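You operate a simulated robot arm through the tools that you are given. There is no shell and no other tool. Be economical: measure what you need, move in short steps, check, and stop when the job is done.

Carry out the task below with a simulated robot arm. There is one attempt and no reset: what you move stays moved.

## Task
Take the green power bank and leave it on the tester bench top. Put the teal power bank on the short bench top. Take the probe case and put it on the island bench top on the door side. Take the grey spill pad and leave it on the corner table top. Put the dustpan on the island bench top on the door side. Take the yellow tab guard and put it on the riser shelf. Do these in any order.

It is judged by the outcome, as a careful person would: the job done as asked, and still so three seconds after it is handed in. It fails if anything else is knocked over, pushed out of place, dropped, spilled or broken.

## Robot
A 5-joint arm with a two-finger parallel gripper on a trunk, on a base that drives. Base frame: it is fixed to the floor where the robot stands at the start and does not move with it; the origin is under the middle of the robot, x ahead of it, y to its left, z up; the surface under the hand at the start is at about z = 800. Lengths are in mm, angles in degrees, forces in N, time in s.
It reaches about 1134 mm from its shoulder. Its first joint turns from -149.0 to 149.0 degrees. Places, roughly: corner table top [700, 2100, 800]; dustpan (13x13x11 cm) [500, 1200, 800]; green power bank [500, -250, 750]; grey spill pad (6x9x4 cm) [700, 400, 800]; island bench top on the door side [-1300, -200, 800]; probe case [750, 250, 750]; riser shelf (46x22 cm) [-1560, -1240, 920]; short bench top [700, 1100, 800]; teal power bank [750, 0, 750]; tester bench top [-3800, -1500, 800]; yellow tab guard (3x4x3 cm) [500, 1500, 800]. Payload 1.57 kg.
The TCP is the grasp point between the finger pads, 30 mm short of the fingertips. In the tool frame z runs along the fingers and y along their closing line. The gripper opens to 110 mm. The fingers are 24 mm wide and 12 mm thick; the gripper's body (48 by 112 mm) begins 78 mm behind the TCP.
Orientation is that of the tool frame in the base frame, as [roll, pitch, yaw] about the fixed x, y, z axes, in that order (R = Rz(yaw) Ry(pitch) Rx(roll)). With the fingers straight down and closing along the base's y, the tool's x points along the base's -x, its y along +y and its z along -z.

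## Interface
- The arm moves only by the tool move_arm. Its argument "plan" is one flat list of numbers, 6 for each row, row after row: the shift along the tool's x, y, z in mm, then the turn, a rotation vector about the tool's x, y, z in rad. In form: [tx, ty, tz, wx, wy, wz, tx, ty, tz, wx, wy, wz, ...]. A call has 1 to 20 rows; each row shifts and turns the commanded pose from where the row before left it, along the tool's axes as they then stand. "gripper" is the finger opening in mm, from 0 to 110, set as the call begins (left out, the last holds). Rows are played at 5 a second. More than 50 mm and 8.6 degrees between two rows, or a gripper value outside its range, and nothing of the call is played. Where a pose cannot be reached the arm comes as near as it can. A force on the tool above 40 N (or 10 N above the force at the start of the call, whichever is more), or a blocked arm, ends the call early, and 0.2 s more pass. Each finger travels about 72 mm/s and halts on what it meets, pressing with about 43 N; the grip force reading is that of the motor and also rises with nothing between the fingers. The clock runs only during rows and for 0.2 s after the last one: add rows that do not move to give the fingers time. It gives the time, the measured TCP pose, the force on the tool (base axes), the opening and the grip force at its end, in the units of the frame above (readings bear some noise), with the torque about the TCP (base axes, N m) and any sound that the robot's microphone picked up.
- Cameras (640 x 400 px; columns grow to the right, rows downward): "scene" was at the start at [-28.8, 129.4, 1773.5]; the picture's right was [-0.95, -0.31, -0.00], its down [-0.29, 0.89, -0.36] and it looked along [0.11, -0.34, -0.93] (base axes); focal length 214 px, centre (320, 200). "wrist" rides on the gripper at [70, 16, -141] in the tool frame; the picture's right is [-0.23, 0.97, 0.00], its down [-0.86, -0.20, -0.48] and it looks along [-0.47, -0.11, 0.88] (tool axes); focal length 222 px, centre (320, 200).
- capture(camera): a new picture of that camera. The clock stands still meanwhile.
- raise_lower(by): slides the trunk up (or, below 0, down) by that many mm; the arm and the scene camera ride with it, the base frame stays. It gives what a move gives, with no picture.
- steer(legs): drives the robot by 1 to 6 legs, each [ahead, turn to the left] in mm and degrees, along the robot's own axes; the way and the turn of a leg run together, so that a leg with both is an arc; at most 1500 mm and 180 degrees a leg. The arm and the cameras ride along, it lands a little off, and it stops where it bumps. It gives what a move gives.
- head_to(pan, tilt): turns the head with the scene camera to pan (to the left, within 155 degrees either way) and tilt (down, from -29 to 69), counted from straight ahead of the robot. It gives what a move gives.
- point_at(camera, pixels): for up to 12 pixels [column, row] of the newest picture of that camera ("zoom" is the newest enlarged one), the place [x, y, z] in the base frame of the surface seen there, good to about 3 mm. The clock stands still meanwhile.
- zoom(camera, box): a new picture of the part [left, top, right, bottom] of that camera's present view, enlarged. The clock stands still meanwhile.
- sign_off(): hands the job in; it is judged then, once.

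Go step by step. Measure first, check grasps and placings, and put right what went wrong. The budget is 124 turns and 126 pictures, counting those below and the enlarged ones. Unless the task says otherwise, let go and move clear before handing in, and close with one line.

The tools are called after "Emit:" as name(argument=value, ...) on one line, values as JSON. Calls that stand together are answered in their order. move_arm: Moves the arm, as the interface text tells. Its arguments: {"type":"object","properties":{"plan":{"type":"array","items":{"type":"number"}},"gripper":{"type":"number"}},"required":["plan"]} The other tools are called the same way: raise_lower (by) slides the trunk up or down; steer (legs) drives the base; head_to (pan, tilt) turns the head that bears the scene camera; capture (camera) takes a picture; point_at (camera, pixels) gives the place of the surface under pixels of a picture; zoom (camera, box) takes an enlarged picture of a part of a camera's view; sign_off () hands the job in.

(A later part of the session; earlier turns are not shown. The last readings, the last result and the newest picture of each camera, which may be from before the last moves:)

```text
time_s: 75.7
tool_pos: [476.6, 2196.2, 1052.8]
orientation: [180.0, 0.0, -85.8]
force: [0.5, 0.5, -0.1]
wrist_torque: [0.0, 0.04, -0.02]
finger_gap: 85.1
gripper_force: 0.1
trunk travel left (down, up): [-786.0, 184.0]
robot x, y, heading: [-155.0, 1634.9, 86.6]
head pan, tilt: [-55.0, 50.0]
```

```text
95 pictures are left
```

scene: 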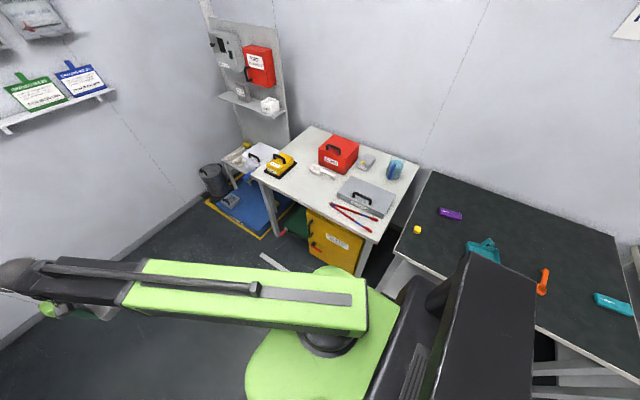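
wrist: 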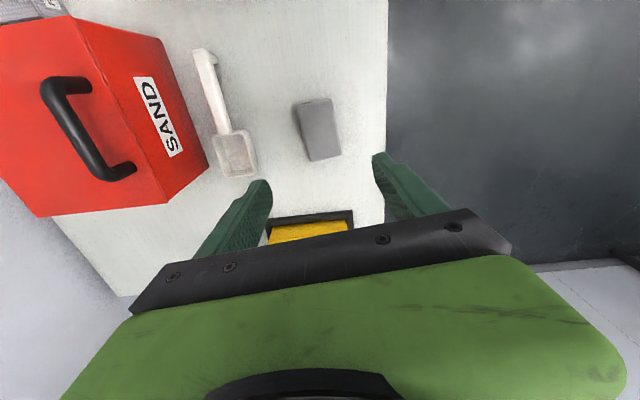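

Grey pad is down at (318,130). Both yellow guard and dustpan are reachable from here; I sweep the arm over them to inspect.

Emit:
move_arm(plan=[46.9, 3.2, 0, 0, 0, 0, 46.9, 3.2, 0, 0, 0, 0, 46.9, 3.2, 0, 0, 0, 0, 46.9, 3.2, 0, 0, 0, 0, 46.9, 3.2, 0, 0, 0, 0, 46.9, 3.2, 0, 0, 0, 0, 46.9, 3.2, 0, 0, 0, 0, 46.9, 3.2, 0, 0, 0, 0, 46.9, 3.2, 0, 0, 0, 0, 46.9, 3.2, 0, 0, 0, 0, 46.9, 3.2, 0, 0, 0, 0, 46.9, 3.2, 0, 0, 0, 0, 46.9, 3.2, 0, 0, 0, 0, 46.9, 3.2, 0, 0, 0, 0, 46.9, 3.2, 0, 0, 0, 0, 46.9, 3.2, 0, 0, 0, 0, 46.9, 3.2, 0, 0, 0, 0])

Emit:
capture(camera="wrist")

Emit:
head_to(pan=-105, tilt=55)

Emit:
capture(camera="scene")

```text
time_s: 79.3
tool_pos: [479.1, 1399.6, 1053.5]
orientation: [179.9, 0.1, -85.8]
force: [0.8, -1.3, -0.3]
wrist_torque: [0.03, -0.03, 0.0]
finger_gap: 84.8
gripper_force: 0.0
out of reach, approached as far as the arm can: row 15, 16
trunk travel left (down, up): [-786.0, 184.0]
robot x, y, heading: [-156.7, 1640.4, 86.8]
head pan, tilt: [-55.0, 50.0]
```

```text
94 pictures are left
```

wrist: 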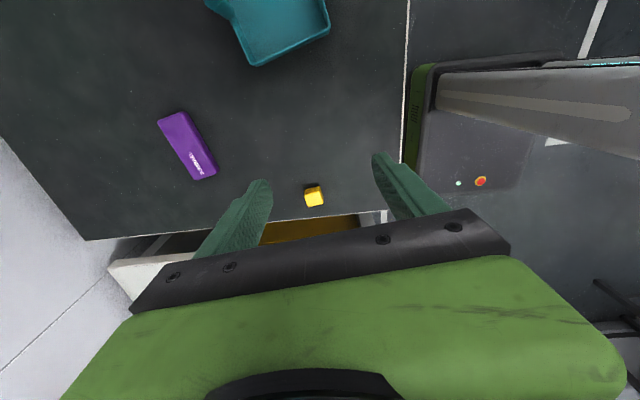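

```text
time_s: 80.5
tool_pos: [478.7, 1400.0, 1053.9]
orientation: [179.9, 0.0, -85.8]
force: [0.6, -0.7, 0.3]
wrist_torque: [0.03, 0.0, -0.01]
finger_gap: 84.9
gripper_force: 0.0
trunk travel left (down, up): [-786.0, 184.0]
robot x, y, heading: [-155.9, 1637.2, 86.5]
head pan, tilt: [-105.0, 55.0]
```

```text
93 pictures are left
```

scene: 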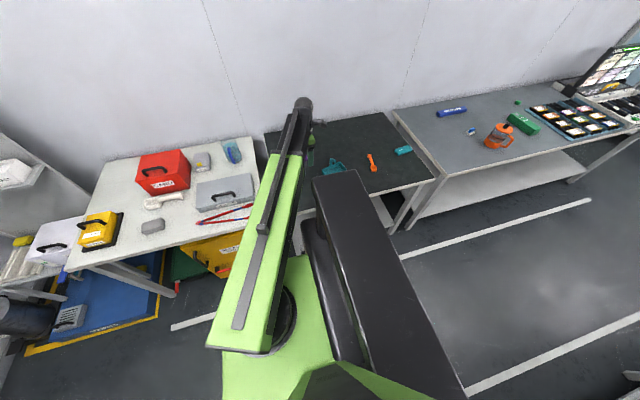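

The yellow guard shows at (314,196). I measure it and the dustpan's visible corner.

Emit:
point_at(camera="wrist", pixels=[[304, 190], [320, 186], [325, 202], [309, 206], [314, 197], [252, 65], [328, 25], [290, 20], [235, 25]])

Emit:
zoom(camera="scene", box=[290, 110, 450, 210])

```text
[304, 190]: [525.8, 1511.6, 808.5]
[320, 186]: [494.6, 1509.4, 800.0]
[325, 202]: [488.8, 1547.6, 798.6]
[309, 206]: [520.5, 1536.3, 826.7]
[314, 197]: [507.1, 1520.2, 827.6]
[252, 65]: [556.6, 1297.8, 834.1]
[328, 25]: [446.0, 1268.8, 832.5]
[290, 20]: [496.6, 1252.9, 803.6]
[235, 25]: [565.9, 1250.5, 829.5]
```

```text
4.00 times, centred on (370, 160) of scene
```

zoom: 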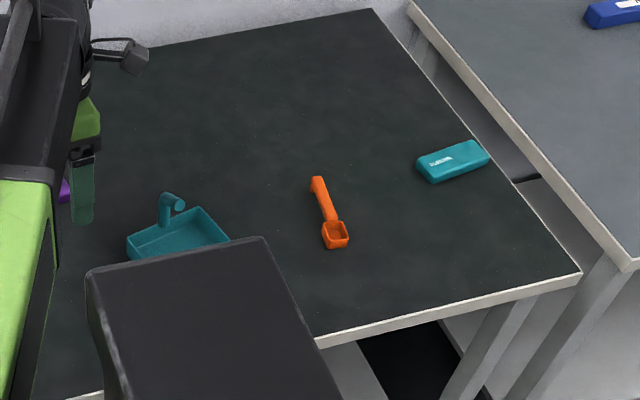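

Guard centre ≈(507,1524). Moving above it and lowering part-way for a closer look.

Emit:
move_arm(plan=[-40.5, -12.3, 0, 0, 0, 0, -40.5, -12.3, 0, 0, 0, 0, -40.5, -12.3, 0, 0, 0, 0, 0, 0, 0, 0, 0, 0])

Emit:
raise_lower(by=-150)

Emit:
capture(camera="wrist")

```text
time_s: 81.5
tool_pos: [507.0, 1523.1, 1052.5]
orientation: [179.9, 0.1, -85.9]
force: [0.7, 0.6, 0.6]
wrist_torque: [-0.01, -0.02, 0.02]
finger_gap: 85.3
gripper_force: 0.1
out of reach, approached as far as the arm can: row 2
trunk travel left (down, up): [-786.0, 184.0]
robot x, y, heading: [-155.6, 1636.7, 86.6]
head pan, tilt: [-105.0, 55.0]
```

```text
time_s: 83.2
tool_pos: [507.2, 1522.3, 903.0]
orientation: [179.8, 0.1, -85.8]
force: [1.4, 0.4, -0.2]
wrist_torque: [0.01, -0.02, -0.03]
finger_gap: 85.1
gripper_force: 0.0
trunk travel left (down, up): [-636.0, 334.0]
robot x, y, heading: [-154.3, 1639.5, 86.4]
head pan, tilt: [-105.0, 55.0]
```

```text
91 pictures are left
```

wrist: 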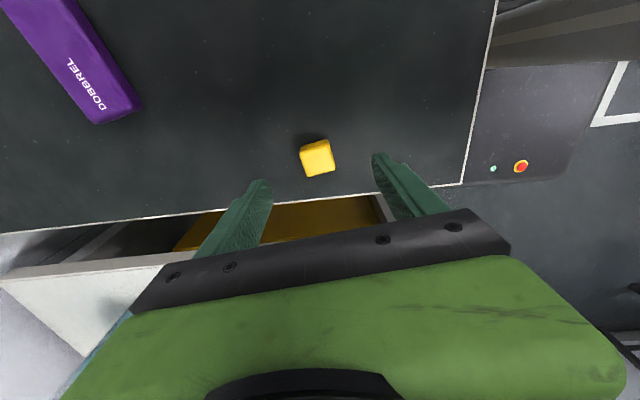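

Emit:
point_at(camera="wrist", pixels=[[303, 147], [327, 141], [333, 168], [310, 175], [318, 158]])

```text
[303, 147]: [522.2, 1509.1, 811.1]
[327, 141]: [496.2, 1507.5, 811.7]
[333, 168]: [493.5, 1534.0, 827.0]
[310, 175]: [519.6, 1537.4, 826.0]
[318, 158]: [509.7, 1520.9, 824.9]
```

Well centred. Lowering, gripping, raising.

Emit:
raise_lower(by=-71)

Emit:
move_arm(plan=[0, 0, 0, 0, 0, 0, 0, 0, 0, 0, 0, 0, 0, 0, 0, 0, 0, 0, 0, 0, 0, 0, 0, 0], gripper=15)

Emit:
raise_lower(by=250)

Emit:
capture(camera="wrist")

```text
time_s: 84.3
tool_pos: [507.0, 1521.8, 831.6]
orientation: [179.9, 0.1, -85.8]
force: [0.0, -0.2, 0.2]
wrist_torque: [0.03, -0.02, 0.0]
finger_gap: 84.8
gripper_force: 0.1
trunk travel left (down, up): [-565.0, 405.0]
robot x, y, heading: [-156.3, 1637.9, 86.3]
head pan, tilt: [-105.0, 55.0]
```

```text
time_s: 85.3
tool_pos: [507.8, 1522.2, 832.9]
orientation: [179.9, 0.2, -85.8]
force: [0.2, 0.2, 0.6]
wrist_torque: [0.01, 0.0, 0.04]
finger_gap: 30.9
gripper_force: 40.2
trunk travel left (down, up): [-565.0, 405.0]
robot x, y, heading: [-152.3, 1636.6, 86.3]
head pan, tilt: [-105.0, 55.0]
```

```text
time_s: 87.9
tool_pos: [507.4, 1521.8, 1082.1]
orientation: [179.8, 0.1, -85.8]
force: [-0.4, -0.1, 0.2]
wrist_torque: [0.02, 0.02, 0.03]
finger_gap: 30.8
gripper_force: 39.7
trunk travel left (down, up): [-815.0, 155.0]
robot x, y, heading: [-155.0, 1639.5, 86.4]
head pan, tilt: [-105.0, 55.0]
```

```text
90 pictures are left
```

wrist: 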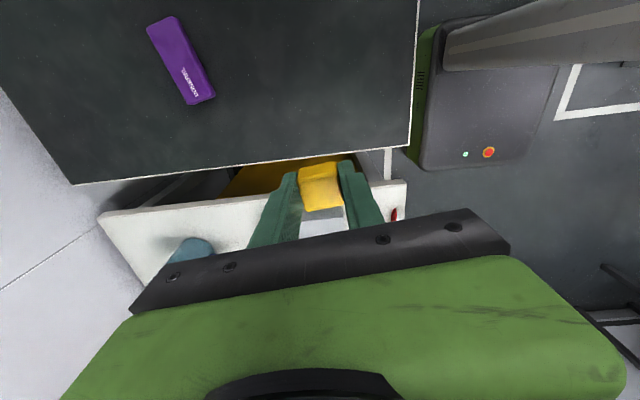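

Yellow is held. I check the base chassis corner visible at (415,160), then plan the drive to the riser.

Emit:
point_at(camera="wrist", pixels=[[412, 150], [425, 165], [520, 165], [430, 30], [550, 100]])

Emit:
head_to(pan=150, tilt=30)

Emit:
capture(camera="scene")

```text
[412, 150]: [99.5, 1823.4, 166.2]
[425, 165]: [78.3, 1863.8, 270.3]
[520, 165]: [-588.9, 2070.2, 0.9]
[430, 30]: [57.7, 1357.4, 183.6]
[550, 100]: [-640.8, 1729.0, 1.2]
```

```text
time_s: 91.5
tool_pos: [507.3, 1521.6, 1080.8]
orientation: [179.8, 0.2, -85.9]
force: [-0.3, 0.0, 0.2]
wrist_torque: [-0.01, -0.01, -0.05]
finger_gap: 30.7
gripper_force: 40.1
trunk travel left (down, up): [-815.0, 155.0]
robot x, y, heading: [-152.6, 1639.7, 85.9]
head pan, tilt: [150.0, 30.0]
```

```text
89 pictures are left
```

scene: 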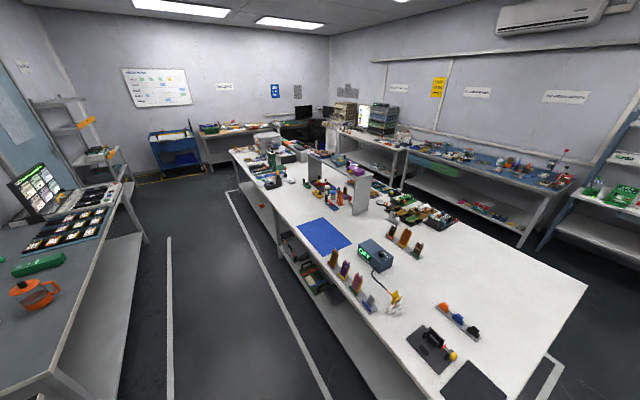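

Base is about ±250 mm. I'll swing the arm to the robot's front first (via a wide arc), then reverse along the aisle toward y≈-1240.

Emit:
move_arm(plan=[-46.4, 10.8, 0, 0, 0, 0, -46.4, 10.8, 0, 0, 0, 0, -46.4, 10.8, 0, 0, 0, 0, -46.4, 10.8, 0, 0, 0, 0, -46.4, 10.8, 0, 0, 0, 0, -46.4, 10.8, 0, 0, 0, 0, -46.4, 10.8, 0, 0, 0, 0, -46.4, 10.8, 0, 0, 0, 0, -46.4, 10.8, 0, 0, 0, 0, -46.4, 10.8, 0, 0, 0, 0, -46.4, 10.8, 0, 0, 0, 0, -46.4, 10.8, 0, 0, 0, 0, -46.4, 10.8, 0, 0, 0, 0, -46.4, 10.8, 0, 0, 0, 0, -17, 40.9, 0, 0, 0, 0, -17, 40.9, 0, 0, 0, 0, -17, 40.9, 0, 0, 0, 0, -17, 40.9, 0, 0, 0, 0, -17, 40.9, 0, 0, 0, 0, -17, 40.9, 0, 0, 0, 0])

Emit:
move_arm(plan=[-17, 40.9, 0, 0, 0, 0, -17, 40.9, 0, 0, 0, 0, -17, 40.9, 0, 0, 0, 0, -17, 40.9, 0, 0, 0, 0])

Emit:
point_at(camera="scene", pixels=[[436, 398], [300, 270], [270, 215], [232, 155], [580, 285], [440, 215], [375, 250], [410, 225], [268, 160]])

```text
time_s: 95.7
tool_pos: [58.3, 2241.2, 1082.4]
orientation: [179.9, 0.1, -85.9]
force: [-0.6, 0.0, 0.6]
wrist_torque: [0.02, -0.02, -0.02]
finger_gap: 31.0
gripper_force: 39.5
out of reach, approached as far as the arm can: row 2, 5, 13, 18
trunk travel left (down, up): [-815.0, 155.0]
robot x, y, heading: [-153.7, 1637.7, 86.3]
head pan, tilt: [150.0, 30.0]
```

```text
time_s: 96.7
tool_pos: [-112.8, 2299.4, 1082.2]
orientation: [179.9, 0.1, -85.9]
force: [-0.5, -0.2, -1.1]
wrist_torque: [-0.01, 0.01, -0.04]
finger_gap: 31.0
gripper_force: 39.6
trunk travel left (down, up): [-815.0, 155.0]
robot x, y, heading: [-152.7, 1637.5, 86.5]
head pan, tilt: [150.0, 30.0]
```

```text
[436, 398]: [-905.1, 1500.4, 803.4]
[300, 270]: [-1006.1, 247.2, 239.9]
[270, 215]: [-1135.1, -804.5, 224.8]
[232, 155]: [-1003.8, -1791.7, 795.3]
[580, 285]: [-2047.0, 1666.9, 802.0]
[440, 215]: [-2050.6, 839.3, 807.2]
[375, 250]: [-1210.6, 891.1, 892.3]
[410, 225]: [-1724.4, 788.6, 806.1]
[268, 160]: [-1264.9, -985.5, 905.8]
```

Island edge is x≈-900. I turn slightly and reverse in two legs, then check.

Emit:
steer(legs=[[0, -4], [-1400, 0], [-1000, 0]])

Emit:
raise_lower(by=150)

Emit:
head_to(pan=110, tilt=45)

Emit:
capture(camera="scene")

```text
time_s: 109.1
tool_pos: [-378.2, -129.5, 1082.3]
orientation: [179.9, 0.1, -89.2]
force: [0.4, -0.2, -0.6]
wrist_torque: [-0.02, -0.02, 0.0]
finger_gap: 31.2
gripper_force: 40.1
trunk travel left (down, up): [-815.0, 155.0]
robot x, y, heading: [-459.0, -786.4, 82.8]
head pan, tilt: [150.0, 30.0]
```

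```text
time_s: 110.8
tool_pos: [-377.3, -129.0, 1233.0]
orientation: [179.9, 0.1, -89.3]
force: [0.9, 0.6, -0.6]
wrist_torque: [-0.02, -0.03, 0.01]
finger_gap: 30.6
gripper_force: 40.0
trunk travel left (down, up): [-965.0, 5.0]
robot x, y, heading: [-452.5, -781.9, 82.9]
head pan, tilt: [150.0, 30.0]
```

```text
time_s: 111.9
tool_pos: [-377.9, -128.5, 1231.3]
orientation: [179.9, 0.1, -89.1]
force: [0.7, 0.2, 0.8]
wrist_torque: [-0.02, -0.02, -0.01]
finger_gap: 31.1
gripper_force: 39.7
trunk travel left (down, up): [-965.0, 5.0]
robot x, y, heading: [-459.1, -786.8, 82.7]
head pan, tilt: [110.0, 45.0]
```

```text
88 pictures are left
```

scene: 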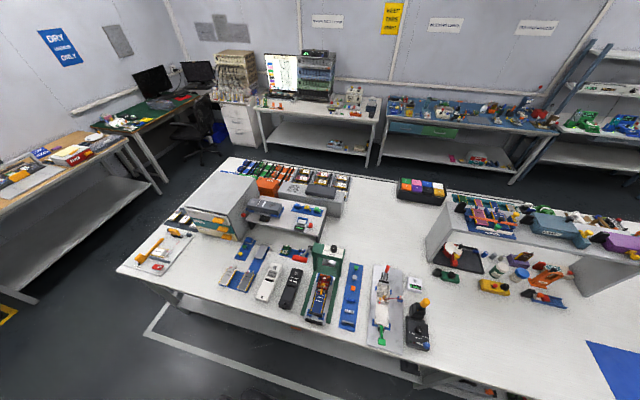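

Good view of the island. I zoom on the riser area next to the drawer unit.

Emit:
zoom(camera="scene", box=[170, 150, 410, 300])

Emit:
point_at(camera="zoom", pixels=[[240, 190], [345, 185], [320, 135], [400, 215], [230, 140], [250, 160], [300, 180], [375, 210], [330, 160], [280, 190], [435, 250], [200, 90]])

```text
2.67 times, centred on (290, 225) of scene
```

zoom: 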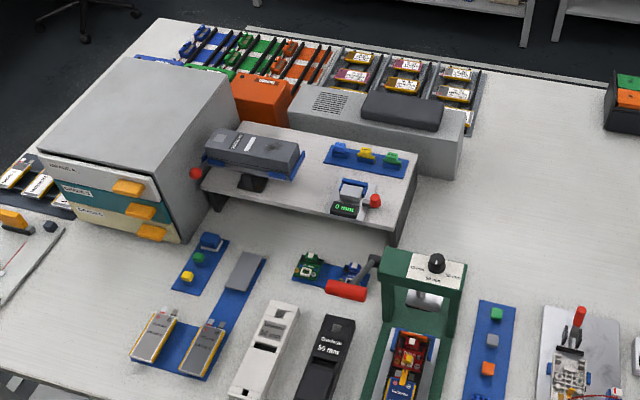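

```text
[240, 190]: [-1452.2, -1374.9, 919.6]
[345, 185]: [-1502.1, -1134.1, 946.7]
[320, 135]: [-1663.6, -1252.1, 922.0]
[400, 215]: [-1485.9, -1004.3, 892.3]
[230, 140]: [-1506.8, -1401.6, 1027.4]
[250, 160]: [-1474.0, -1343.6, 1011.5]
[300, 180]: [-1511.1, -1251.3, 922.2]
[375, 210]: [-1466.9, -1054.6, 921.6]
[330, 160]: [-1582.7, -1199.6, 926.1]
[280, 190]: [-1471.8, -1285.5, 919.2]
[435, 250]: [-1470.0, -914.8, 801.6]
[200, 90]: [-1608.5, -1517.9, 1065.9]
```

Riser top z≈920; there's a gap between the scanner, blue strip and small gauge. Zooming finer to size it.

Emit:
zoom(camera="scene", box=[242, 190, 338, 250])

Emit:
point_at(camera="zoom", pixels=[[222, 180], [200, 130], [225, 105], [300, 105], [265, 160], [300, 215], [330, 170], [240, 220], [340, 230], [250, 190], [270, 130], [205, 160]])

```text
6.67 times, centred on (290, 220) of scene
```

zoom: 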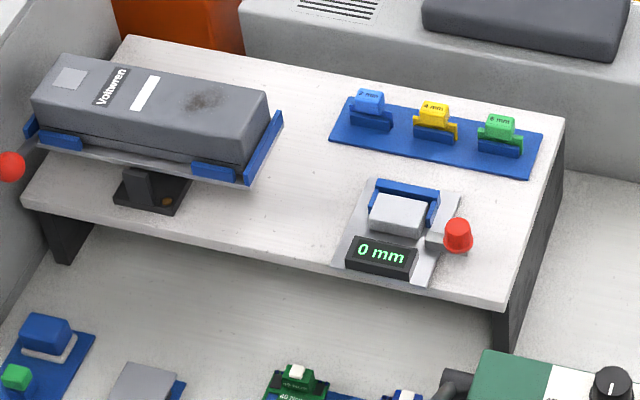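

```text
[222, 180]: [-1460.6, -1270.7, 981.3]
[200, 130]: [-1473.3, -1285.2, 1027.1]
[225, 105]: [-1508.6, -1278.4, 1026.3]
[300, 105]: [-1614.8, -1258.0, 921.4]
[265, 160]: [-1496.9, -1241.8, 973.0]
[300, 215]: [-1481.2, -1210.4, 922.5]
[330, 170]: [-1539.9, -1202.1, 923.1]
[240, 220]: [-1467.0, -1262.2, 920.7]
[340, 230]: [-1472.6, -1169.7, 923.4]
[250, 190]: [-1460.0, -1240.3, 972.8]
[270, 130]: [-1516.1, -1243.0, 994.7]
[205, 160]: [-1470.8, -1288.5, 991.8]
```

The free gap centres near (-1500,-1203). I reposition the base nearer: about (-630,-1170).

Emit:
steer(legs=[[0, -16], [-420, 0], [0, 22]])

Emit:
head_to(pan=90, tilt=55)

Emit:
capture(camera="scene")

```text
time_s: 116.6
tool_pos: [-621.0, -509.4, 1232.2]
orientation: [179.8, 0.3, -82.4]
force: [0.1, 0.0, -0.2]
wrist_torque: [0.06, 0.02, 0.02]
finger_gap: 30.8
gripper_force: 40.3
trunk travel left (down, up): [-965.0, 5.0]
robot x, y, heading: [-643.6, -1174.1, 88.7]
head pan, tilt: [110.0, 45.0]
```

```text
time_s: 117.4
tool_pos: [-622.6, -507.5, 1232.2]
orientation: [180.0, 0.2, -82.5]
force: [0.5, 0.4, 0.6]
wrist_torque: [-0.03, 0.02, 0.02]
finger_gap: 31.3
gripper_force: 40.2
trunk travel left (down, up): [-965.0, 5.0]
robot x, y, heading: [-640.6, -1169.2, 89.1]
head pan, tilt: [90.0, 55.0]
```

```text
85 pictures are left
```

scene: 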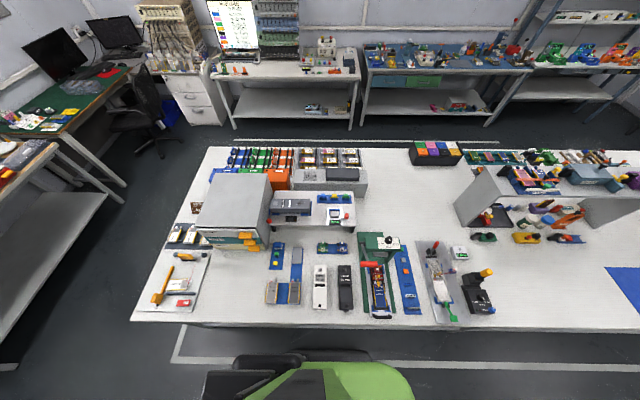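

Positioned at (-642,-1171), heading 89°. Fresh zoom on the riser to fix the target.

Emit:
zoom(camera="scene", box=[262, 180, 358, 240])

Emit:
point_at(camera="zoom", pixels=[[350, 160], [370, 150], [400, 160], [340, 120], [375, 185], [330, 180], [420, 190], [360, 90], [345, 200], [320, 150], [380, 120]])

```text
6.67 times, centred on (310, 210) of scene
```

zoom: 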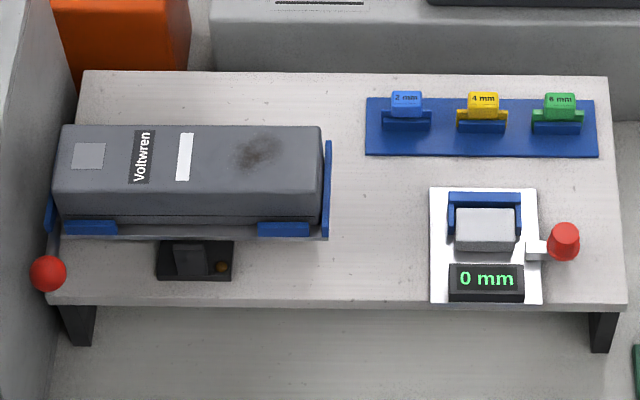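

```text
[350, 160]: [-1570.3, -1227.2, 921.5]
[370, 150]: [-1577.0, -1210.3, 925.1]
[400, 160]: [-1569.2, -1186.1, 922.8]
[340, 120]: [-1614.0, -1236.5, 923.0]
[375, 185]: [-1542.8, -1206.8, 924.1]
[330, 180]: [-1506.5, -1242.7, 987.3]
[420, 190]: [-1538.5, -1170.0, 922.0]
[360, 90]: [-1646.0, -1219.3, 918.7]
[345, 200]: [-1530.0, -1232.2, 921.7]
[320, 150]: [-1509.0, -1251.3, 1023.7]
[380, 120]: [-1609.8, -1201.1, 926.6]
```

Free zone is x -1570…-1440, y -1242…-1163; target (-1510,-1202). Swinging the arm over via a wide arc at z 1232.

Emit:
move_arm(plan=[0, 0, 0, 0, 0, 0.131, 11.8, 45.8, 0, 0, 0, 0, 11.8, 45.8, 0, 0, 0, 0, 11.8, 45.8, 0, 0, 0, 0, 11.8, 45.8, 0, 0, 0, 0, 11.8, 45.8, 0, 0, 0, 0, 11.8, 45.8, 0, 0, 0, 0, 11.8, 45.8, 0, 0, 0, 0, 11.8, 45.8, 0, 0, 0, 0, 11.8, 45.8, 0, 0, 0, 0, 11.8, 45.8, 0, 0, 0, 0, 11.8, 45.8, 0, 0, 0, 0, 11.8, 45.8, 0, 0, 0, 0])

Emit:
move_arm(plan=[39.4, 24.1, 0, 0, 0, 0, 39.4, 24.1, 0, 0, 0, 0, 39.4, 24.1, 0, 0, 0, 0, 39.4, 24.1, 0, 0, 0, 0, 39.4, 24.1, 0, 0, 0, 0, 39.4, 24.1, 0, 0, 0, 0, 39.4, 24.1, 0, 0, 0, 0, 39.4, 24.1, 0, 0, 0, 0, 39.4, 24.1, 0, 0, 0, 0, 39.4, 24.1, 0, 0, 0, 0, 39.4, 24.1, 0, 0, 0, 0, 39.4, 24.1, 0, 0, 0, 0, 39.4, 24.1, 0, 0, 0, 0, 39.4, 24.1, 0, 0, 0, 0, 0, 0, 0, 0, 0, 0])

Emit:
capture(camera="wrist")

Emit:
capture(camera="scene")

```text
time_s: 120.2
tool_pos: [-1172.0, -651.3, 1232.2]
orientation: [179.9, 0.3, -90.0]
force: [0.7, 0.0, -0.4]
wrist_torque: [0.01, -0.02, 0.01]
finger_gap: 31.1
gripper_force: 40.1
out of reach, approached as far as the arm can: row 11, 12
trunk travel left (down, up): [-965.0, 5.0]
robot x, y, heading: [-643.2, -1170.7, 88.9]
head pan, tilt: [90.0, 55.0]
```

```text
time_s: 123.4
tool_pos: [-1508.8, -1202.9, 1233.3]
orientation: [179.9, 0.1, -89.9]
force: [-0.5, 0.5, -0.3]
wrist_torque: [-0.01, 0.03, 0.02]
finger_gap: 31.0
gripper_force: 39.8
out of reach, approached as far as the arm can: row 9
trunk travel left (down, up): [-965.0, 5.0]
robot x, y, heading: [-642.1, -1166.6, 88.9]
head pan, tilt: [90.0, 55.0]
```

```text
83 pictures are left
```

wrist: 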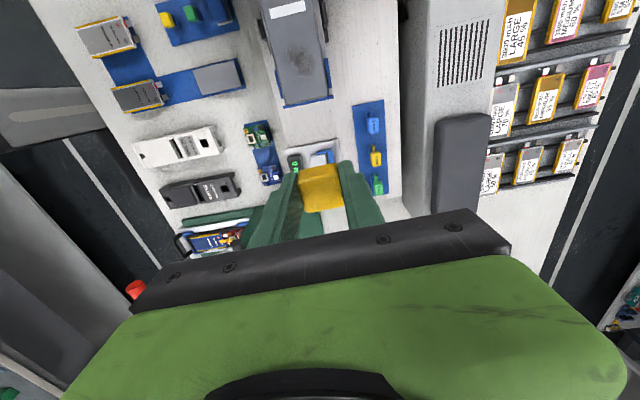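

```text
82 pictures are left
```

scene: 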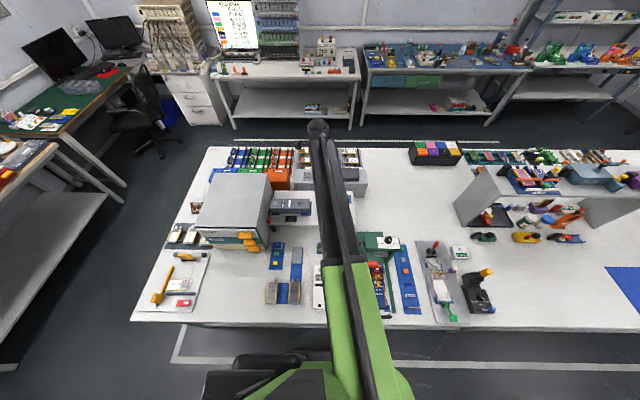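

I check the arm link's height above the table items along its line before lowering.

Emit:
point_at(camera="scene", pixels=[[318, 130], [330, 170], [338, 210], [345, 250], [355, 300], [380, 242], [390, 235], [365, 262]])

Emit:
raise_lower(by=-180)

Emit:
capture(camera="wrist")

Emit:
capture(camera="scene")

```text
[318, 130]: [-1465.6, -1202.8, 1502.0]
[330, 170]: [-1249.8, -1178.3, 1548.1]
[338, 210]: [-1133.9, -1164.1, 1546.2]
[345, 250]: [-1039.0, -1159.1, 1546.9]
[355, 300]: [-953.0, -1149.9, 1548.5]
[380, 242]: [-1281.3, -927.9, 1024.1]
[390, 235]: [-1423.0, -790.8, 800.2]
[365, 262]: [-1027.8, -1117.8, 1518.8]
```

```text
time_s: 125.4
tool_pos: [-1509.5, -1204.3, 1051.0]
orientation: [179.9, 0.1, -89.9]
force: [0.0, -0.5, -0.2]
wrist_torque: [-0.04, -0.04, 0.01]
finger_gap: 30.7
gripper_force: 39.7
trunk travel left (down, up): [-785.0, 185.0]
robot x, y, heading: [-642.2, -1167.5, 89.0]
head pan, tilt: [90.0, 55.0]
```

```text
81 pictures are left
```

wrist: 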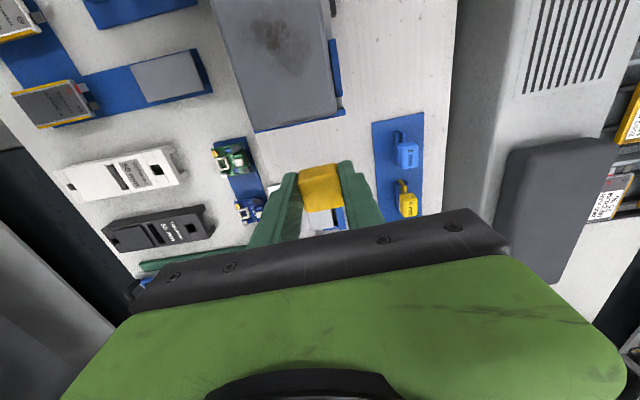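

```text
80 pictures are left
```

scene: 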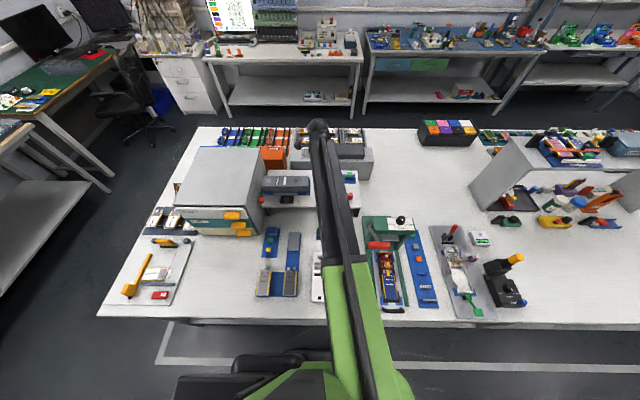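

Arm link rides ~300 mm above TCP, clear of everything. Lowering to just above the shelf.

Emit:
raise_lower(by=-88)

Emit:
capture(camera="wrist")

Emit:
zoom(camera="scene", box=[240, 160, 400, 260])

```text
time_s: 126.7
tool_pos: [-1509.1, -1203.6, 964.8]
orientation: [180.0, 0.0, -90.0]
force: [0.2, -0.2, -0.9]
wrist_torque: [-0.02, 0.0, -0.02]
finger_gap: 31.1
gripper_force: 40.0
trunk travel left (down, up): [-697.0, 273.0]
robot x, y, heading: [-641.7, -1168.1, 89.0]
head pan, tilt: [90.0, 55.0]
```

```text
79 pictures are left
```

wrist: 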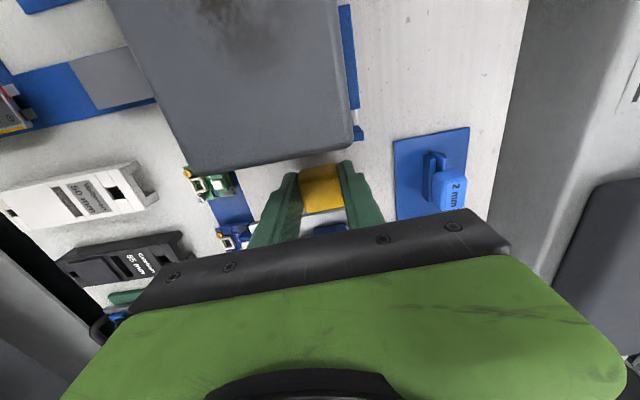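

```text
4.00 times, centred on (320, 210) of scene
```

zoom: 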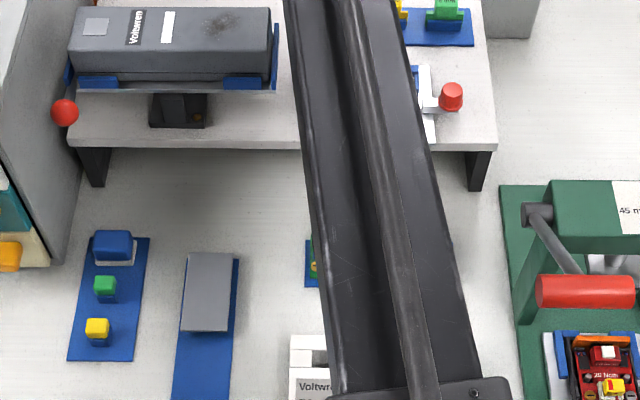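

Clear of scanner and strip. Lowering the last bit, opening to 55, and rising.

Emit:
raise_lower(by=-10)

Emit:
move_arm(plan=[0, 0, 0, 0, 0, 0, 0, 0, 0, 0, 0, 0, 0, 0, 0, 0, 0, 0], gripper=55)

Emit:
raise_lower(by=270)

Emit:
capture(camera="wrist")

```text
time_s: 127.2
tool_pos: [-1509.0, -1204.3, 954.7]
orientation: [179.9, 0.1, -89.9]
force: [-0.4, 0.8, 0.4]
wrist_torque: [-0.02, -0.01, 0.0]
finger_gap: 31.2
gripper_force: 39.7
trunk travel left (down, up): [-687.0, 283.0]
robot x, y, heading: [-637.9, -1171.3, 88.9]
head pan, tilt: [90.0, 55.0]
```

```text
time_s: 128.0
tool_pos: [-1509.3, -1204.1, 953.7]
orientation: [179.9, 0.0, -89.8]
force: [-0.6, 0.5, 0.5]
wrist_torque: [0.0, -0.01, -0.01]
finger_gap: 55.2
gripper_force: 0.1
trunk travel left (down, up): [-687.0, 283.0]
robot x, y, heading: [-643.2, -1168.9, 88.8]
head pan, tilt: [90.0, 55.0]
```

```text
time_s: 130.8
tool_pos: [-1509.6, -1203.8, 1222.9]
orientation: [179.8, 0.1, -89.8]
force: [-1.1, -0.1, -0.4]
wrist_torque: [0.0, 0.02, -0.01]
finger_gap: 55.1
gripper_force: 0.0
trunk travel left (down, up): [-957.0, 13.0]
robot x, y, heading: [-643.4, -1168.3, 88.7]
head pan, tilt: [90.0, 55.0]
```

```text
77 pictures are left
```

wrist: 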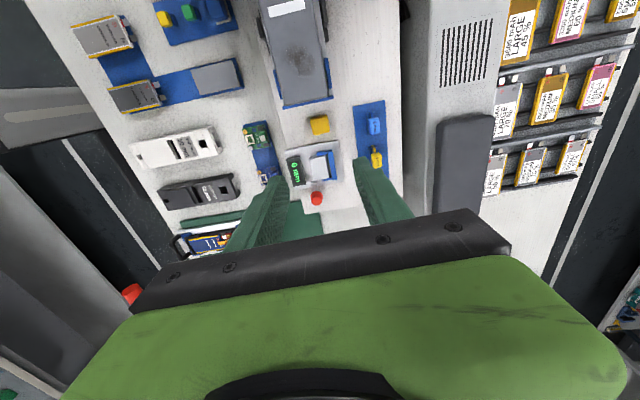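

Guard stands at (319,124) on the riser. Retract the arm, then drive to (-50,250) for the probe case.

Emit:
move_arm(plan=[-39.4, -24.1, 0, 0, 0, 0, -39.4, -24.1, 0, 0, 0, 0, -39.4, -24.1, 0, 0, 0, 0, -39.4, -24.1, 0, 0, 0, 0, -39.4, -24.1, 0, 0, 0, 0, -39.4, -24.1, 0, 0, 0, 0, -39.4, -24.1, 0, 0, 0, 0, -39.4, -24.1, 0, 0, 0, 0, -39.4, -24.1, 0, 0, 0, 0, -39.4, -24.1, 0, 0, 0, 0, -39.4, -24.1, 0, 0, 0, 0, -39.4, -24.1, 0, 0, 0, 0, -39.4, -24.1, 0, 0, 0, 0, -39.4, -24.1, 0, 0, 0, 0, 0, 0, 0, 0, 0, 0], gripper=110)

Emit:
steer(legs=[[0, -21], [1000, 0], [530, 0]])

Emit:
head_to(pan=-67, tilt=50)

Emit:
capture(camera="scene")

```text
time_s: 134.0
tool_pos: [-1171.2, -651.6, 1223.3]
orientation: [179.9, 0.2, -89.9]
force: [-0.7, 0.4, 0.7]
wrist_torque: [0.0, -0.03, 0.02]
finger_gap: 110.0
gripper_force: 0.0
out of reach, approached as far as the arm can: row 5, 11
trunk travel left (down, up): [-957.0, 13.0]
robot x, y, heading: [-643.3, -1171.7, 88.7]
head pan, tilt: [90.0, 55.0]
```

```text
time_s: 143.1
tool_pos: [-359.2, 947.3, 1223.9]
orientation: [179.9, 0.0, -111.1]
force: [-0.3, -0.1, 0.1]
wrist_torque: [-0.02, 0.01, 0.01]
finger_gap: 110.0
gripper_force: 0.1
trunk travel left (down, up): [-957.0, 13.0]
robot x, y, heading: [-54.5, 273.6, 67.7]
head pan, tilt: [90.0, 55.0]
```

```text
time_s: 145.5
tool_pos: [-359.5, 947.7, 1223.9]
orientation: [180.0, 0.0, -111.2]
force: [-0.5, 0.4, 0.6]
wrist_torque: [0.0, 0.0, -0.02]
finger_gap: 109.8
gripper_force: 0.2
trunk travel left (down, up): [-957.0, 13.0]
robot x, y, heading: [-53.9, 272.2, 67.9]
head pan, tilt: [-67.0, 50.0]
```

```text
76 pictures are left
```

scene: 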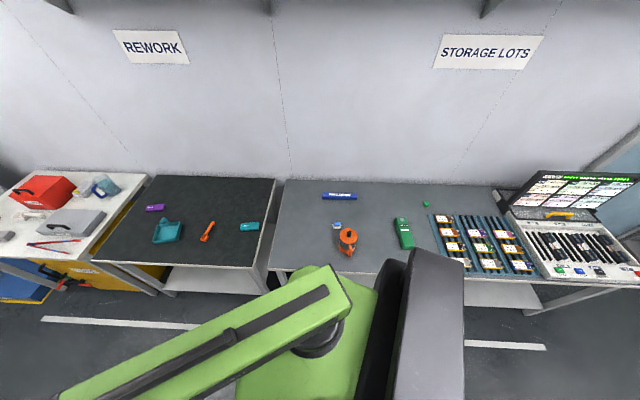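

At (-54,273). Zooming on the probe case and the green bank.

Emit:
zoom(camera="scene", box=[310, 175, 438, 255])

Emit:
point_at(camera="zoom", pixels=[[65, 90], [235, 90], [235, 103], [65, 103], [65, 120], [235, 120], [150, 97], [435, 225], [485, 215], [510, 355], [475, 250]])

```text
5.00 times, centred on (374, 215) of scene
```

zoom: 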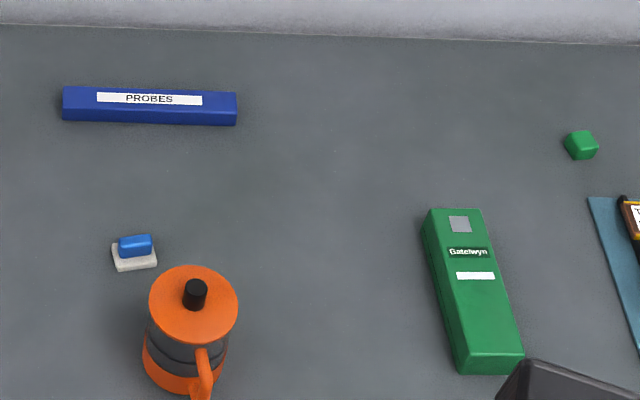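

```text
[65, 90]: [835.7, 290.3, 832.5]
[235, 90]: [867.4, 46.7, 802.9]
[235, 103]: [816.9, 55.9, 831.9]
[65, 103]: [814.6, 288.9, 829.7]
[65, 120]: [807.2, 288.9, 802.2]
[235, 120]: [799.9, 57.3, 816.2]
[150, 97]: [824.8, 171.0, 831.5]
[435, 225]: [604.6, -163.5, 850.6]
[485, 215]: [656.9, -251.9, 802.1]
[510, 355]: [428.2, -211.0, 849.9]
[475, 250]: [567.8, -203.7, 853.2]
```

Case centre (824,172), top 832. Swinging the arm around the front to above it.

Emit:
move_arm(plan=[0, 0, 0, 0, 0, -0.123, 0, 0, 0, 0, 0, -0.123, 0, 0, 0, 0, 0, -0.123, 1.7, -47, 0, 0, 0, 0, 1.7, -47, 0, 0, 0, 0, 1.7, -47, 0, 0, 0, 0, 1.7, -47, 0, 0, 0, 0, 1.7, -47, 0, 0, 0, 0, 1.7, -47, 0, 0, 0, 0, 1.7, -47, 0, 0, 0, 0, 1.7, -47, 0, 0, 0, 0, 1.7, -47, 0, 0, 0, 0, 1.7, -47, 0, 0, 0, 0, 1.7, -47, 0, 0, 0, 0, 1.7, -47, 0, 0, 0, 0, 1.7, -47, 0, 0, 0, 0, 1.7, -47, 0, 0, 0, 0, 1.7, -47, 0, 0, 0, 0])

Emit:
move_arm(plan=[39.5, -25.1, 0, 0, 0, 0, 39.5, -25.1, 0, 0, 0, 0, 39.5, -25.1, 0, 0, 0, 0, 39.5, -25.1, 0, 0, 0, 0, 39.5, -25.1, 0, 0, 0, 0, 39.5, -25.1, 0, 0, 0, 0, 39.5, -25.1, 0, 0, 0, 0, 39.5, -25.1, 0, 0, 0, 0, 39.5, -25.1, 0, 0, 0, 0, 39.5, -25.1, 0, 0, 0, 0, 39.5, -25.1, 0, 0, 0, 0, 39.5, -25.1, 0, 0, 0, 0, 39.5, -25.1, 0, 0, 0, 0, 39.5, -25.1, 0, 0, 0, 0, 39.5, -25.1, 0, 0, 0, 0, 39.5, -25.1, 0, 0, 0, 0, 39.5, -25.1, 0, 0, 0, 0, 39.5, -25.1, 0, 0, 0, 0, 39.5, -25.1, 0, 0, 0, 0, 0, 0, 0, 0, 0, 0])

Emit:
raise_lower(by=-200)

Emit:
capture(camera="wrist")

```text
time_s: 149.3
tool_pos: [346.4, 922.7, 1224.8]
orientation: [180.0, 0.2, -90.1]
force: [0.2, -0.9, 0.5]
wrist_torque: [-0.02, 0.01, 0.02]
finger_gap: 109.8
gripper_force: 0.1
trunk travel left (down, up): [-957.0, 13.0]
robot x, y, heading: [-56.2, 269.6, 67.8]
head pan, tilt: [-67.0, 50.0]
```

```text
time_s: 153.5
tool_pos: [821.0, 172.3, 1224.9]
orientation: [180.0, 0.2, -90.0]
force: [-0.3, -0.2, -0.4]
wrist_torque: [-0.02, -0.01, -0.04]
finger_gap: 109.9
gripper_force: 0.0
out of reach, approached as far as the arm can: row 11
trunk travel left (down, up): [-957.0, 13.0]
robot x, y, heading: [-53.6, 268.7, 67.9]
head pan, tilt: [-67.0, 50.0]
```

```text
time_s: 155.7
tool_pos: [821.8, 172.6, 1025.2]
orientation: [179.9, 0.3, -90.0]
force: [0.2, -0.5, -0.1]
wrist_torque: [0.01, 0.02, 0.0]
finger_gap: 109.7
gripper_force: 0.0
trunk travel left (down, up): [-757.0, 213.0]
robot x, y, heading: [-53.6, 269.6, 67.8]
head pan, tilt: [-67.0, 50.0]
```

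```text
74 pictures are left
```

wrist: 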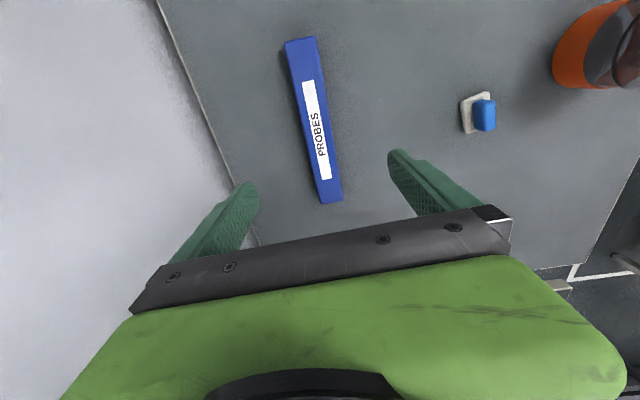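

Emit:
point_at(camera="wrist", pixels=[[290, 44], [314, 40], [341, 194], [321, 202], [315, 125]])

```text
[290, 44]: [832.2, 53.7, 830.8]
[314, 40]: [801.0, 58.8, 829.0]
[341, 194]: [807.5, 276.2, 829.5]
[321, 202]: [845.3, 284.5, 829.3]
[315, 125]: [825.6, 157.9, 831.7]
```

Centre (821.5,168), turned 2.5°. Align, lower, grip, lift.

Emit:
move_arm(plan=[4, 0, 0, 0, 0, 0.044, 0, 0, 0, 0, 0, 0])

Emit:
raise_lower(by=-193)

Emit:
move_arm(plan=[0, 0, 0, 0, 0, 0, 0, 0, 0, 0, 0, 0, 0, 0, 0, 0, 0, 0, 0, 0, 0, 0, 0, 0, 0, 0, 0, 0, 0, 0], gripper=20)

Emit:
raise_lower(by=240)

Emit:
capture(camera="wrist")

```text
time_s: 156.3
tool_pos: [821.8, 167.7, 1025.4]
orientation: [179.9, 0.2, -92.5]
force: [0.2, -0.3, -0.3]
wrist_torque: [0.01, 0.03, 0.0]
finger_gap: 110.0
gripper_force: 0.1
trunk travel left (down, up): [-757.0, 213.0]
robot x, y, heading: [-50.5, 275.0, 67.9]
head pan, tilt: [-67.0, 50.0]
```

```text
time_s: 158.4
tool_pos: [821.3, 168.8, 830.2]
orientation: [180.0, 0.2, -92.5]
force: [0.3, -0.6, 0.9]
wrist_torque: [0.01, 0.06, -0.01]
finger_gap: 110.0
gripper_force: 0.1
trunk travel left (down, up): [-564.0, 406.0]
robot x, y, heading: [-58.5, 273.4, 67.6]
head pan, tilt: [-67.0, 50.0]
```

```text
time_s: 159.6
tool_pos: [821.2, 169.7, 831.4]
orientation: [179.9, 0.2, -92.5]
force: [0.6, 0.1, 0.6]
wrist_torque: [0.03, -0.02, 0.1]
finger_gap: 41.4
gripper_force: 43.2
trunk travel left (down, up): [-564.0, 406.0]
robot x, y, heading: [-56.4, 273.9, 67.8]
head pan, tilt: [-67.0, 50.0]
```

```text
time_s: 162.1
tool_pos: [822.0, 168.8, 1070.8]
orientation: [179.9, 0.2, -92.5]
force: [0.2, -0.2, -1.2]
wrist_torque: [-0.03, -0.01, 0.02]
finger_gap: 41.5
gripper_force: 43.5
trunk travel left (down, up): [-804.0, 166.0]
robot x, y, heading: [-53.1, 272.1, 67.5]
head pan, tilt: [-67.0, 50.0]
```

```text
73 pictures are left
```

wrist: 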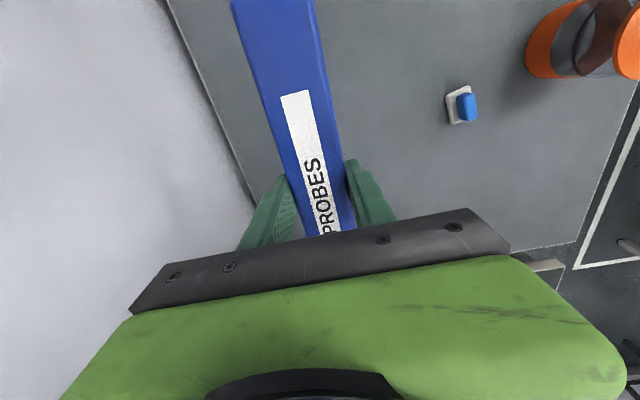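

Case held (gap 41). Raising, swinging it to the front, and reversing toward the island.

Emit:
raise_lower(by=130)

Emit:
move_arm(plan=[-38.5, 26.7, 0, 0, 0, 0, -38.5, 26.7, 0, 0, 0, 0, -38.5, 26.7, 0, 0, 0, 0, -38.5, 26.7, 0, 0, 0, 0, -38.5, 26.7, 0, 0, 0, 0, -38.5, 26.7, 0, 0, 0, 0, -38.5, 26.7, 0, 0, 0, 0, -38.5, 26.7, 0, 0, 0, 0, -38.5, 26.7, 0, 0, 0, 0, -38.5, 26.7, 0, 0, 0, 0, -38.5, 26.7, 0, 0, 0, 0, -38.5, 26.7, 0, 0, 0, 0, -38.5, 26.7, 0, 0, 0, 0, -38.5, 26.7, 0, 0, 0, 0, -38.5, 26.7, 0, 0, 0, 0, -38.5, 26.7, 0, 0, 0, 0, -38.5, 26.7, 0, 0, 0, 0, -38.5, 26.7, 0, 0, 0, 0, -38.5, 26.7, 0, 0, 0, 0])

Emit:
move_arm(plan=[0.4, 47, 0, 0, 0, 0, 0.4, 47, 0, 0, 0, 0, 0.4, 47, 0, 0, 0, 0, 0.4, 47, 0, 0, 0, 0, 0.4, 47, 0, 0, 0, 0, 0.4, 47, 0, 0, 0, 0, 0.4, 47, 0, 0, 0, 0, 0.4, 47, 0, 0, 0, 0, 0.4, 47, 0, 0, 0, 0, 0.4, 47, 0, 0, 0, 0, 0.4, 47, 0, 0, 0, 0, 0.4, 47, 0, 0, 0, 0, 0.4, 47, 0, 0, 0, 0, 0.4, 47, 0, 0, 0, 0])

Emit:
steer(legs=[[-600, 0]])

Emit:
head_to(pan=95, tilt=50)

Emit:
capture(camera="scene")

```text
time_s: 163.7
tool_pos: [822.4, 167.3, 1201.3]
orientation: [180.0, 0.2, -92.5]
force: [0.3, 0.6, -0.9]
wrist_torque: [-0.01, 0.06, 0.02]
finger_gap: 41.3
gripper_force: 42.9
trunk travel left (down, up): [-934.0, 36.0]
robot x, y, heading: [-50.2, 274.2, 67.9]
head pan, tilt: [-67.0, 50.0]
```

```text
time_s: 167.7
tool_pos: [348.6, 920.3, 1201.2]
orientation: [179.9, 0.1, -92.5]
force: [0.7, -0.6, -1.4]
wrist_torque: [-0.02, -0.01, 0.01]
finger_gap: 41.2
gripper_force: 43.1
out of reach, approached as far as the arm can: row 5, 10, 12
trunk travel left (down, up): [-934.0, 36.0]
robot x, y, heading: [-56.4, 270.4, 67.6]
head pan, tilt: [-67.0, 50.0]
```

```text
time_s: 170.7
tool_pos: [-312.8, 945.4, 1201.9]
orientation: [180.0, 0.1, -92.5]
force: [0.0, 0.0, -0.6]
wrist_torque: [-0.02, -0.02, 0.01]
finger_gap: 41.5
gripper_force: 42.9
out of reach, approached as far as the arm can: row 3, 5
trunk travel left (down, up): [-934.0, 36.0]
robot x, y, heading: [-53.5, 272.8, 67.6]
head pan, tilt: [-67.0, 50.0]
```

```text
time_s: 174.0
tool_pos: [-520.1, 415.3, 1200.9]
orientation: [180.0, 0.1, -94.2]
force: [0.1, -0.2, -1.7]
wrist_torque: [0.02, -0.01, -0.01]
finger_gap: 41.4
gripper_force: 42.9
trunk travel left (down, up): [-934.0, 36.0]
robot x, y, heading: [-279.4, -269.1, 66.1]
head pan, tilt: [-67.0, 50.0]
```

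```text
time_s: 176.5
tool_pos: [-519.9, 415.3, 1201.8]
orientation: [179.9, 0.1, -94.1]
force: [0.3, 0.7, 0.2]
wrist_torque: [-0.01, -0.02, 0.0]
finger_gap: 41.2
gripper_force: 43.3
trunk travel left (down, up): [-934.0, 36.0]
robot x, y, heading: [-279.1, -262.8, 66.0]
head pan, tilt: [95.0, 50.0]
```

```text
72 pictures are left
```

scene: 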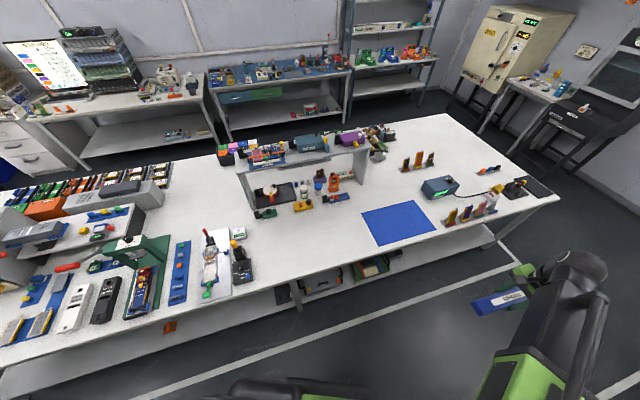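

The free island strip lies between the black tool (242,268) and blue mat (365,215). Measuring it.

Emit:
point_at(camera="scene", pixels=[[254, 280], [246, 235], [365, 215], [383, 244], [300, 245], [320, 260], [290, 280], [340, 200], [320, 190], [265, 215], [350, 258], [435, 228]])

```text
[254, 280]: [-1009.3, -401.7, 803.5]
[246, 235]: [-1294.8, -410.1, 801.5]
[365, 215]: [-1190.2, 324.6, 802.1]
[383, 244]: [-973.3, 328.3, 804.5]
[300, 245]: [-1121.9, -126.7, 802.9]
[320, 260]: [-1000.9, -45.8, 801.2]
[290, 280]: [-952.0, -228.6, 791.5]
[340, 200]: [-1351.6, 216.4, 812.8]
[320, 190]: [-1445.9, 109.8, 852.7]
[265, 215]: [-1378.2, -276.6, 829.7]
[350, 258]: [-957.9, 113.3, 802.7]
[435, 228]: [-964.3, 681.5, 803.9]
```

Free rectangle x -950…-1300, y -370…310. Placing the case around (-1060,-230).

Emit:
move_arm(plan=[25, 38.2, 0, 0, 0, 0, 25, 38.2, 0, 0, 0, 0, 25, 38.2, 0, 0, 0, 0, 25, 38.2, 0, 0, 0, 0, 25, 38.2, 0, 0, 0, 0, 25, 38.2, 0, 0, 0, 0, 25, 38.2, 0, 0, 0, 0, 25, 38.2, 0, 0, 0, 0, 25, 38.2, 0, 0, 0, 0, 41.5, 13.5, 0, 0, 0, 0, 41.5, 13.5, 0, 0, 0, 0, 41.5, 13.5, 0, 0, 0, 0, 41.5, 13.5, 0, 0, 0, 0, 41.5, 13.5, 0, 0, 0, 0, 41.5, 13.5, 0, 0, 0, 0, 41.5, 13.5, 0, 0, 0, 0, 41.5, 13.5, 0, 0, 0, 0, 41.5, 13.5, 0, 0, 0, 0, 41.5, 13.5, 0, 0, 0, 0, 41.5, 13.5, 0, 0, 0, -0.072])

Emit:
raise_lower(by=-340)

Emit:
capture(camera="wrist")

Emit:
capture(camera="scene")

```text
time_s: 180.7
tool_pos: [-1058.9, -229.0, 1201.2]
orientation: [180.0, 0.2, -90.1]
force: [-1.3, 0.0, -1.1]
wrist_torque: [0.0, -0.01, 0.01]
finger_gap: 40.8
gripper_force: 42.8
out of reach, approached as far as the arm can: row 6, 9, 10
trunk travel left (down, up): [-934.0, 36.0]
robot x, y, heading: [-281.6, -267.1, 65.9]
head pan, tilt: [95.0, 50.0]
```

```text
time_s: 184.0
tool_pos: [-1058.2, -227.5, 860.7]
orientation: [179.9, 0.3, -89.9]
force: [-0.7, -0.3, -0.9]
wrist_torque: [-0.05, -0.01, 0.0]
finger_gap: 41.1
gripper_force: 42.9
trunk travel left (down, up): [-594.0, 376.0]
robot x, y, heading: [-276.5, -266.7, 66.0]
head pan, tilt: [95.0, 50.0]
```

```text
71 pictures are left
```

wrist: 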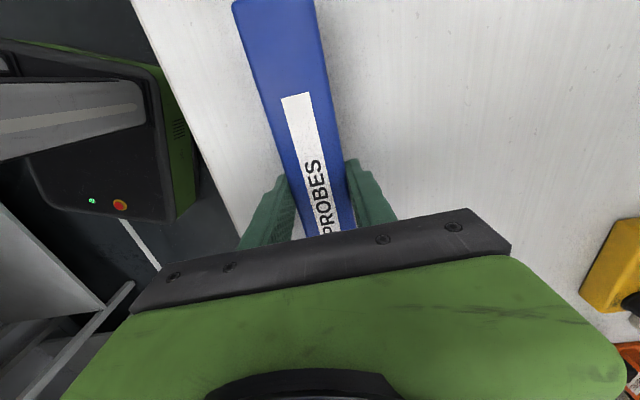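

```text
70 pictures are left
```

scene: 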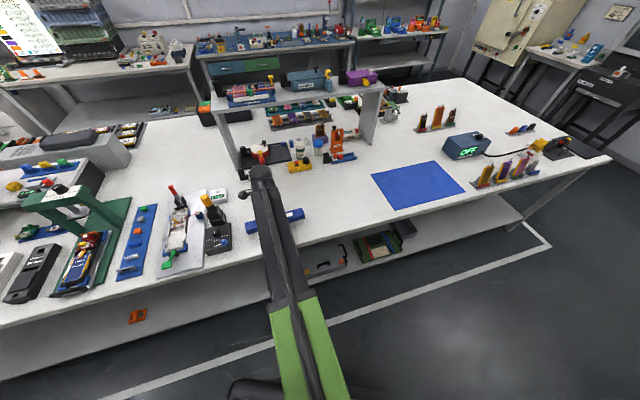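

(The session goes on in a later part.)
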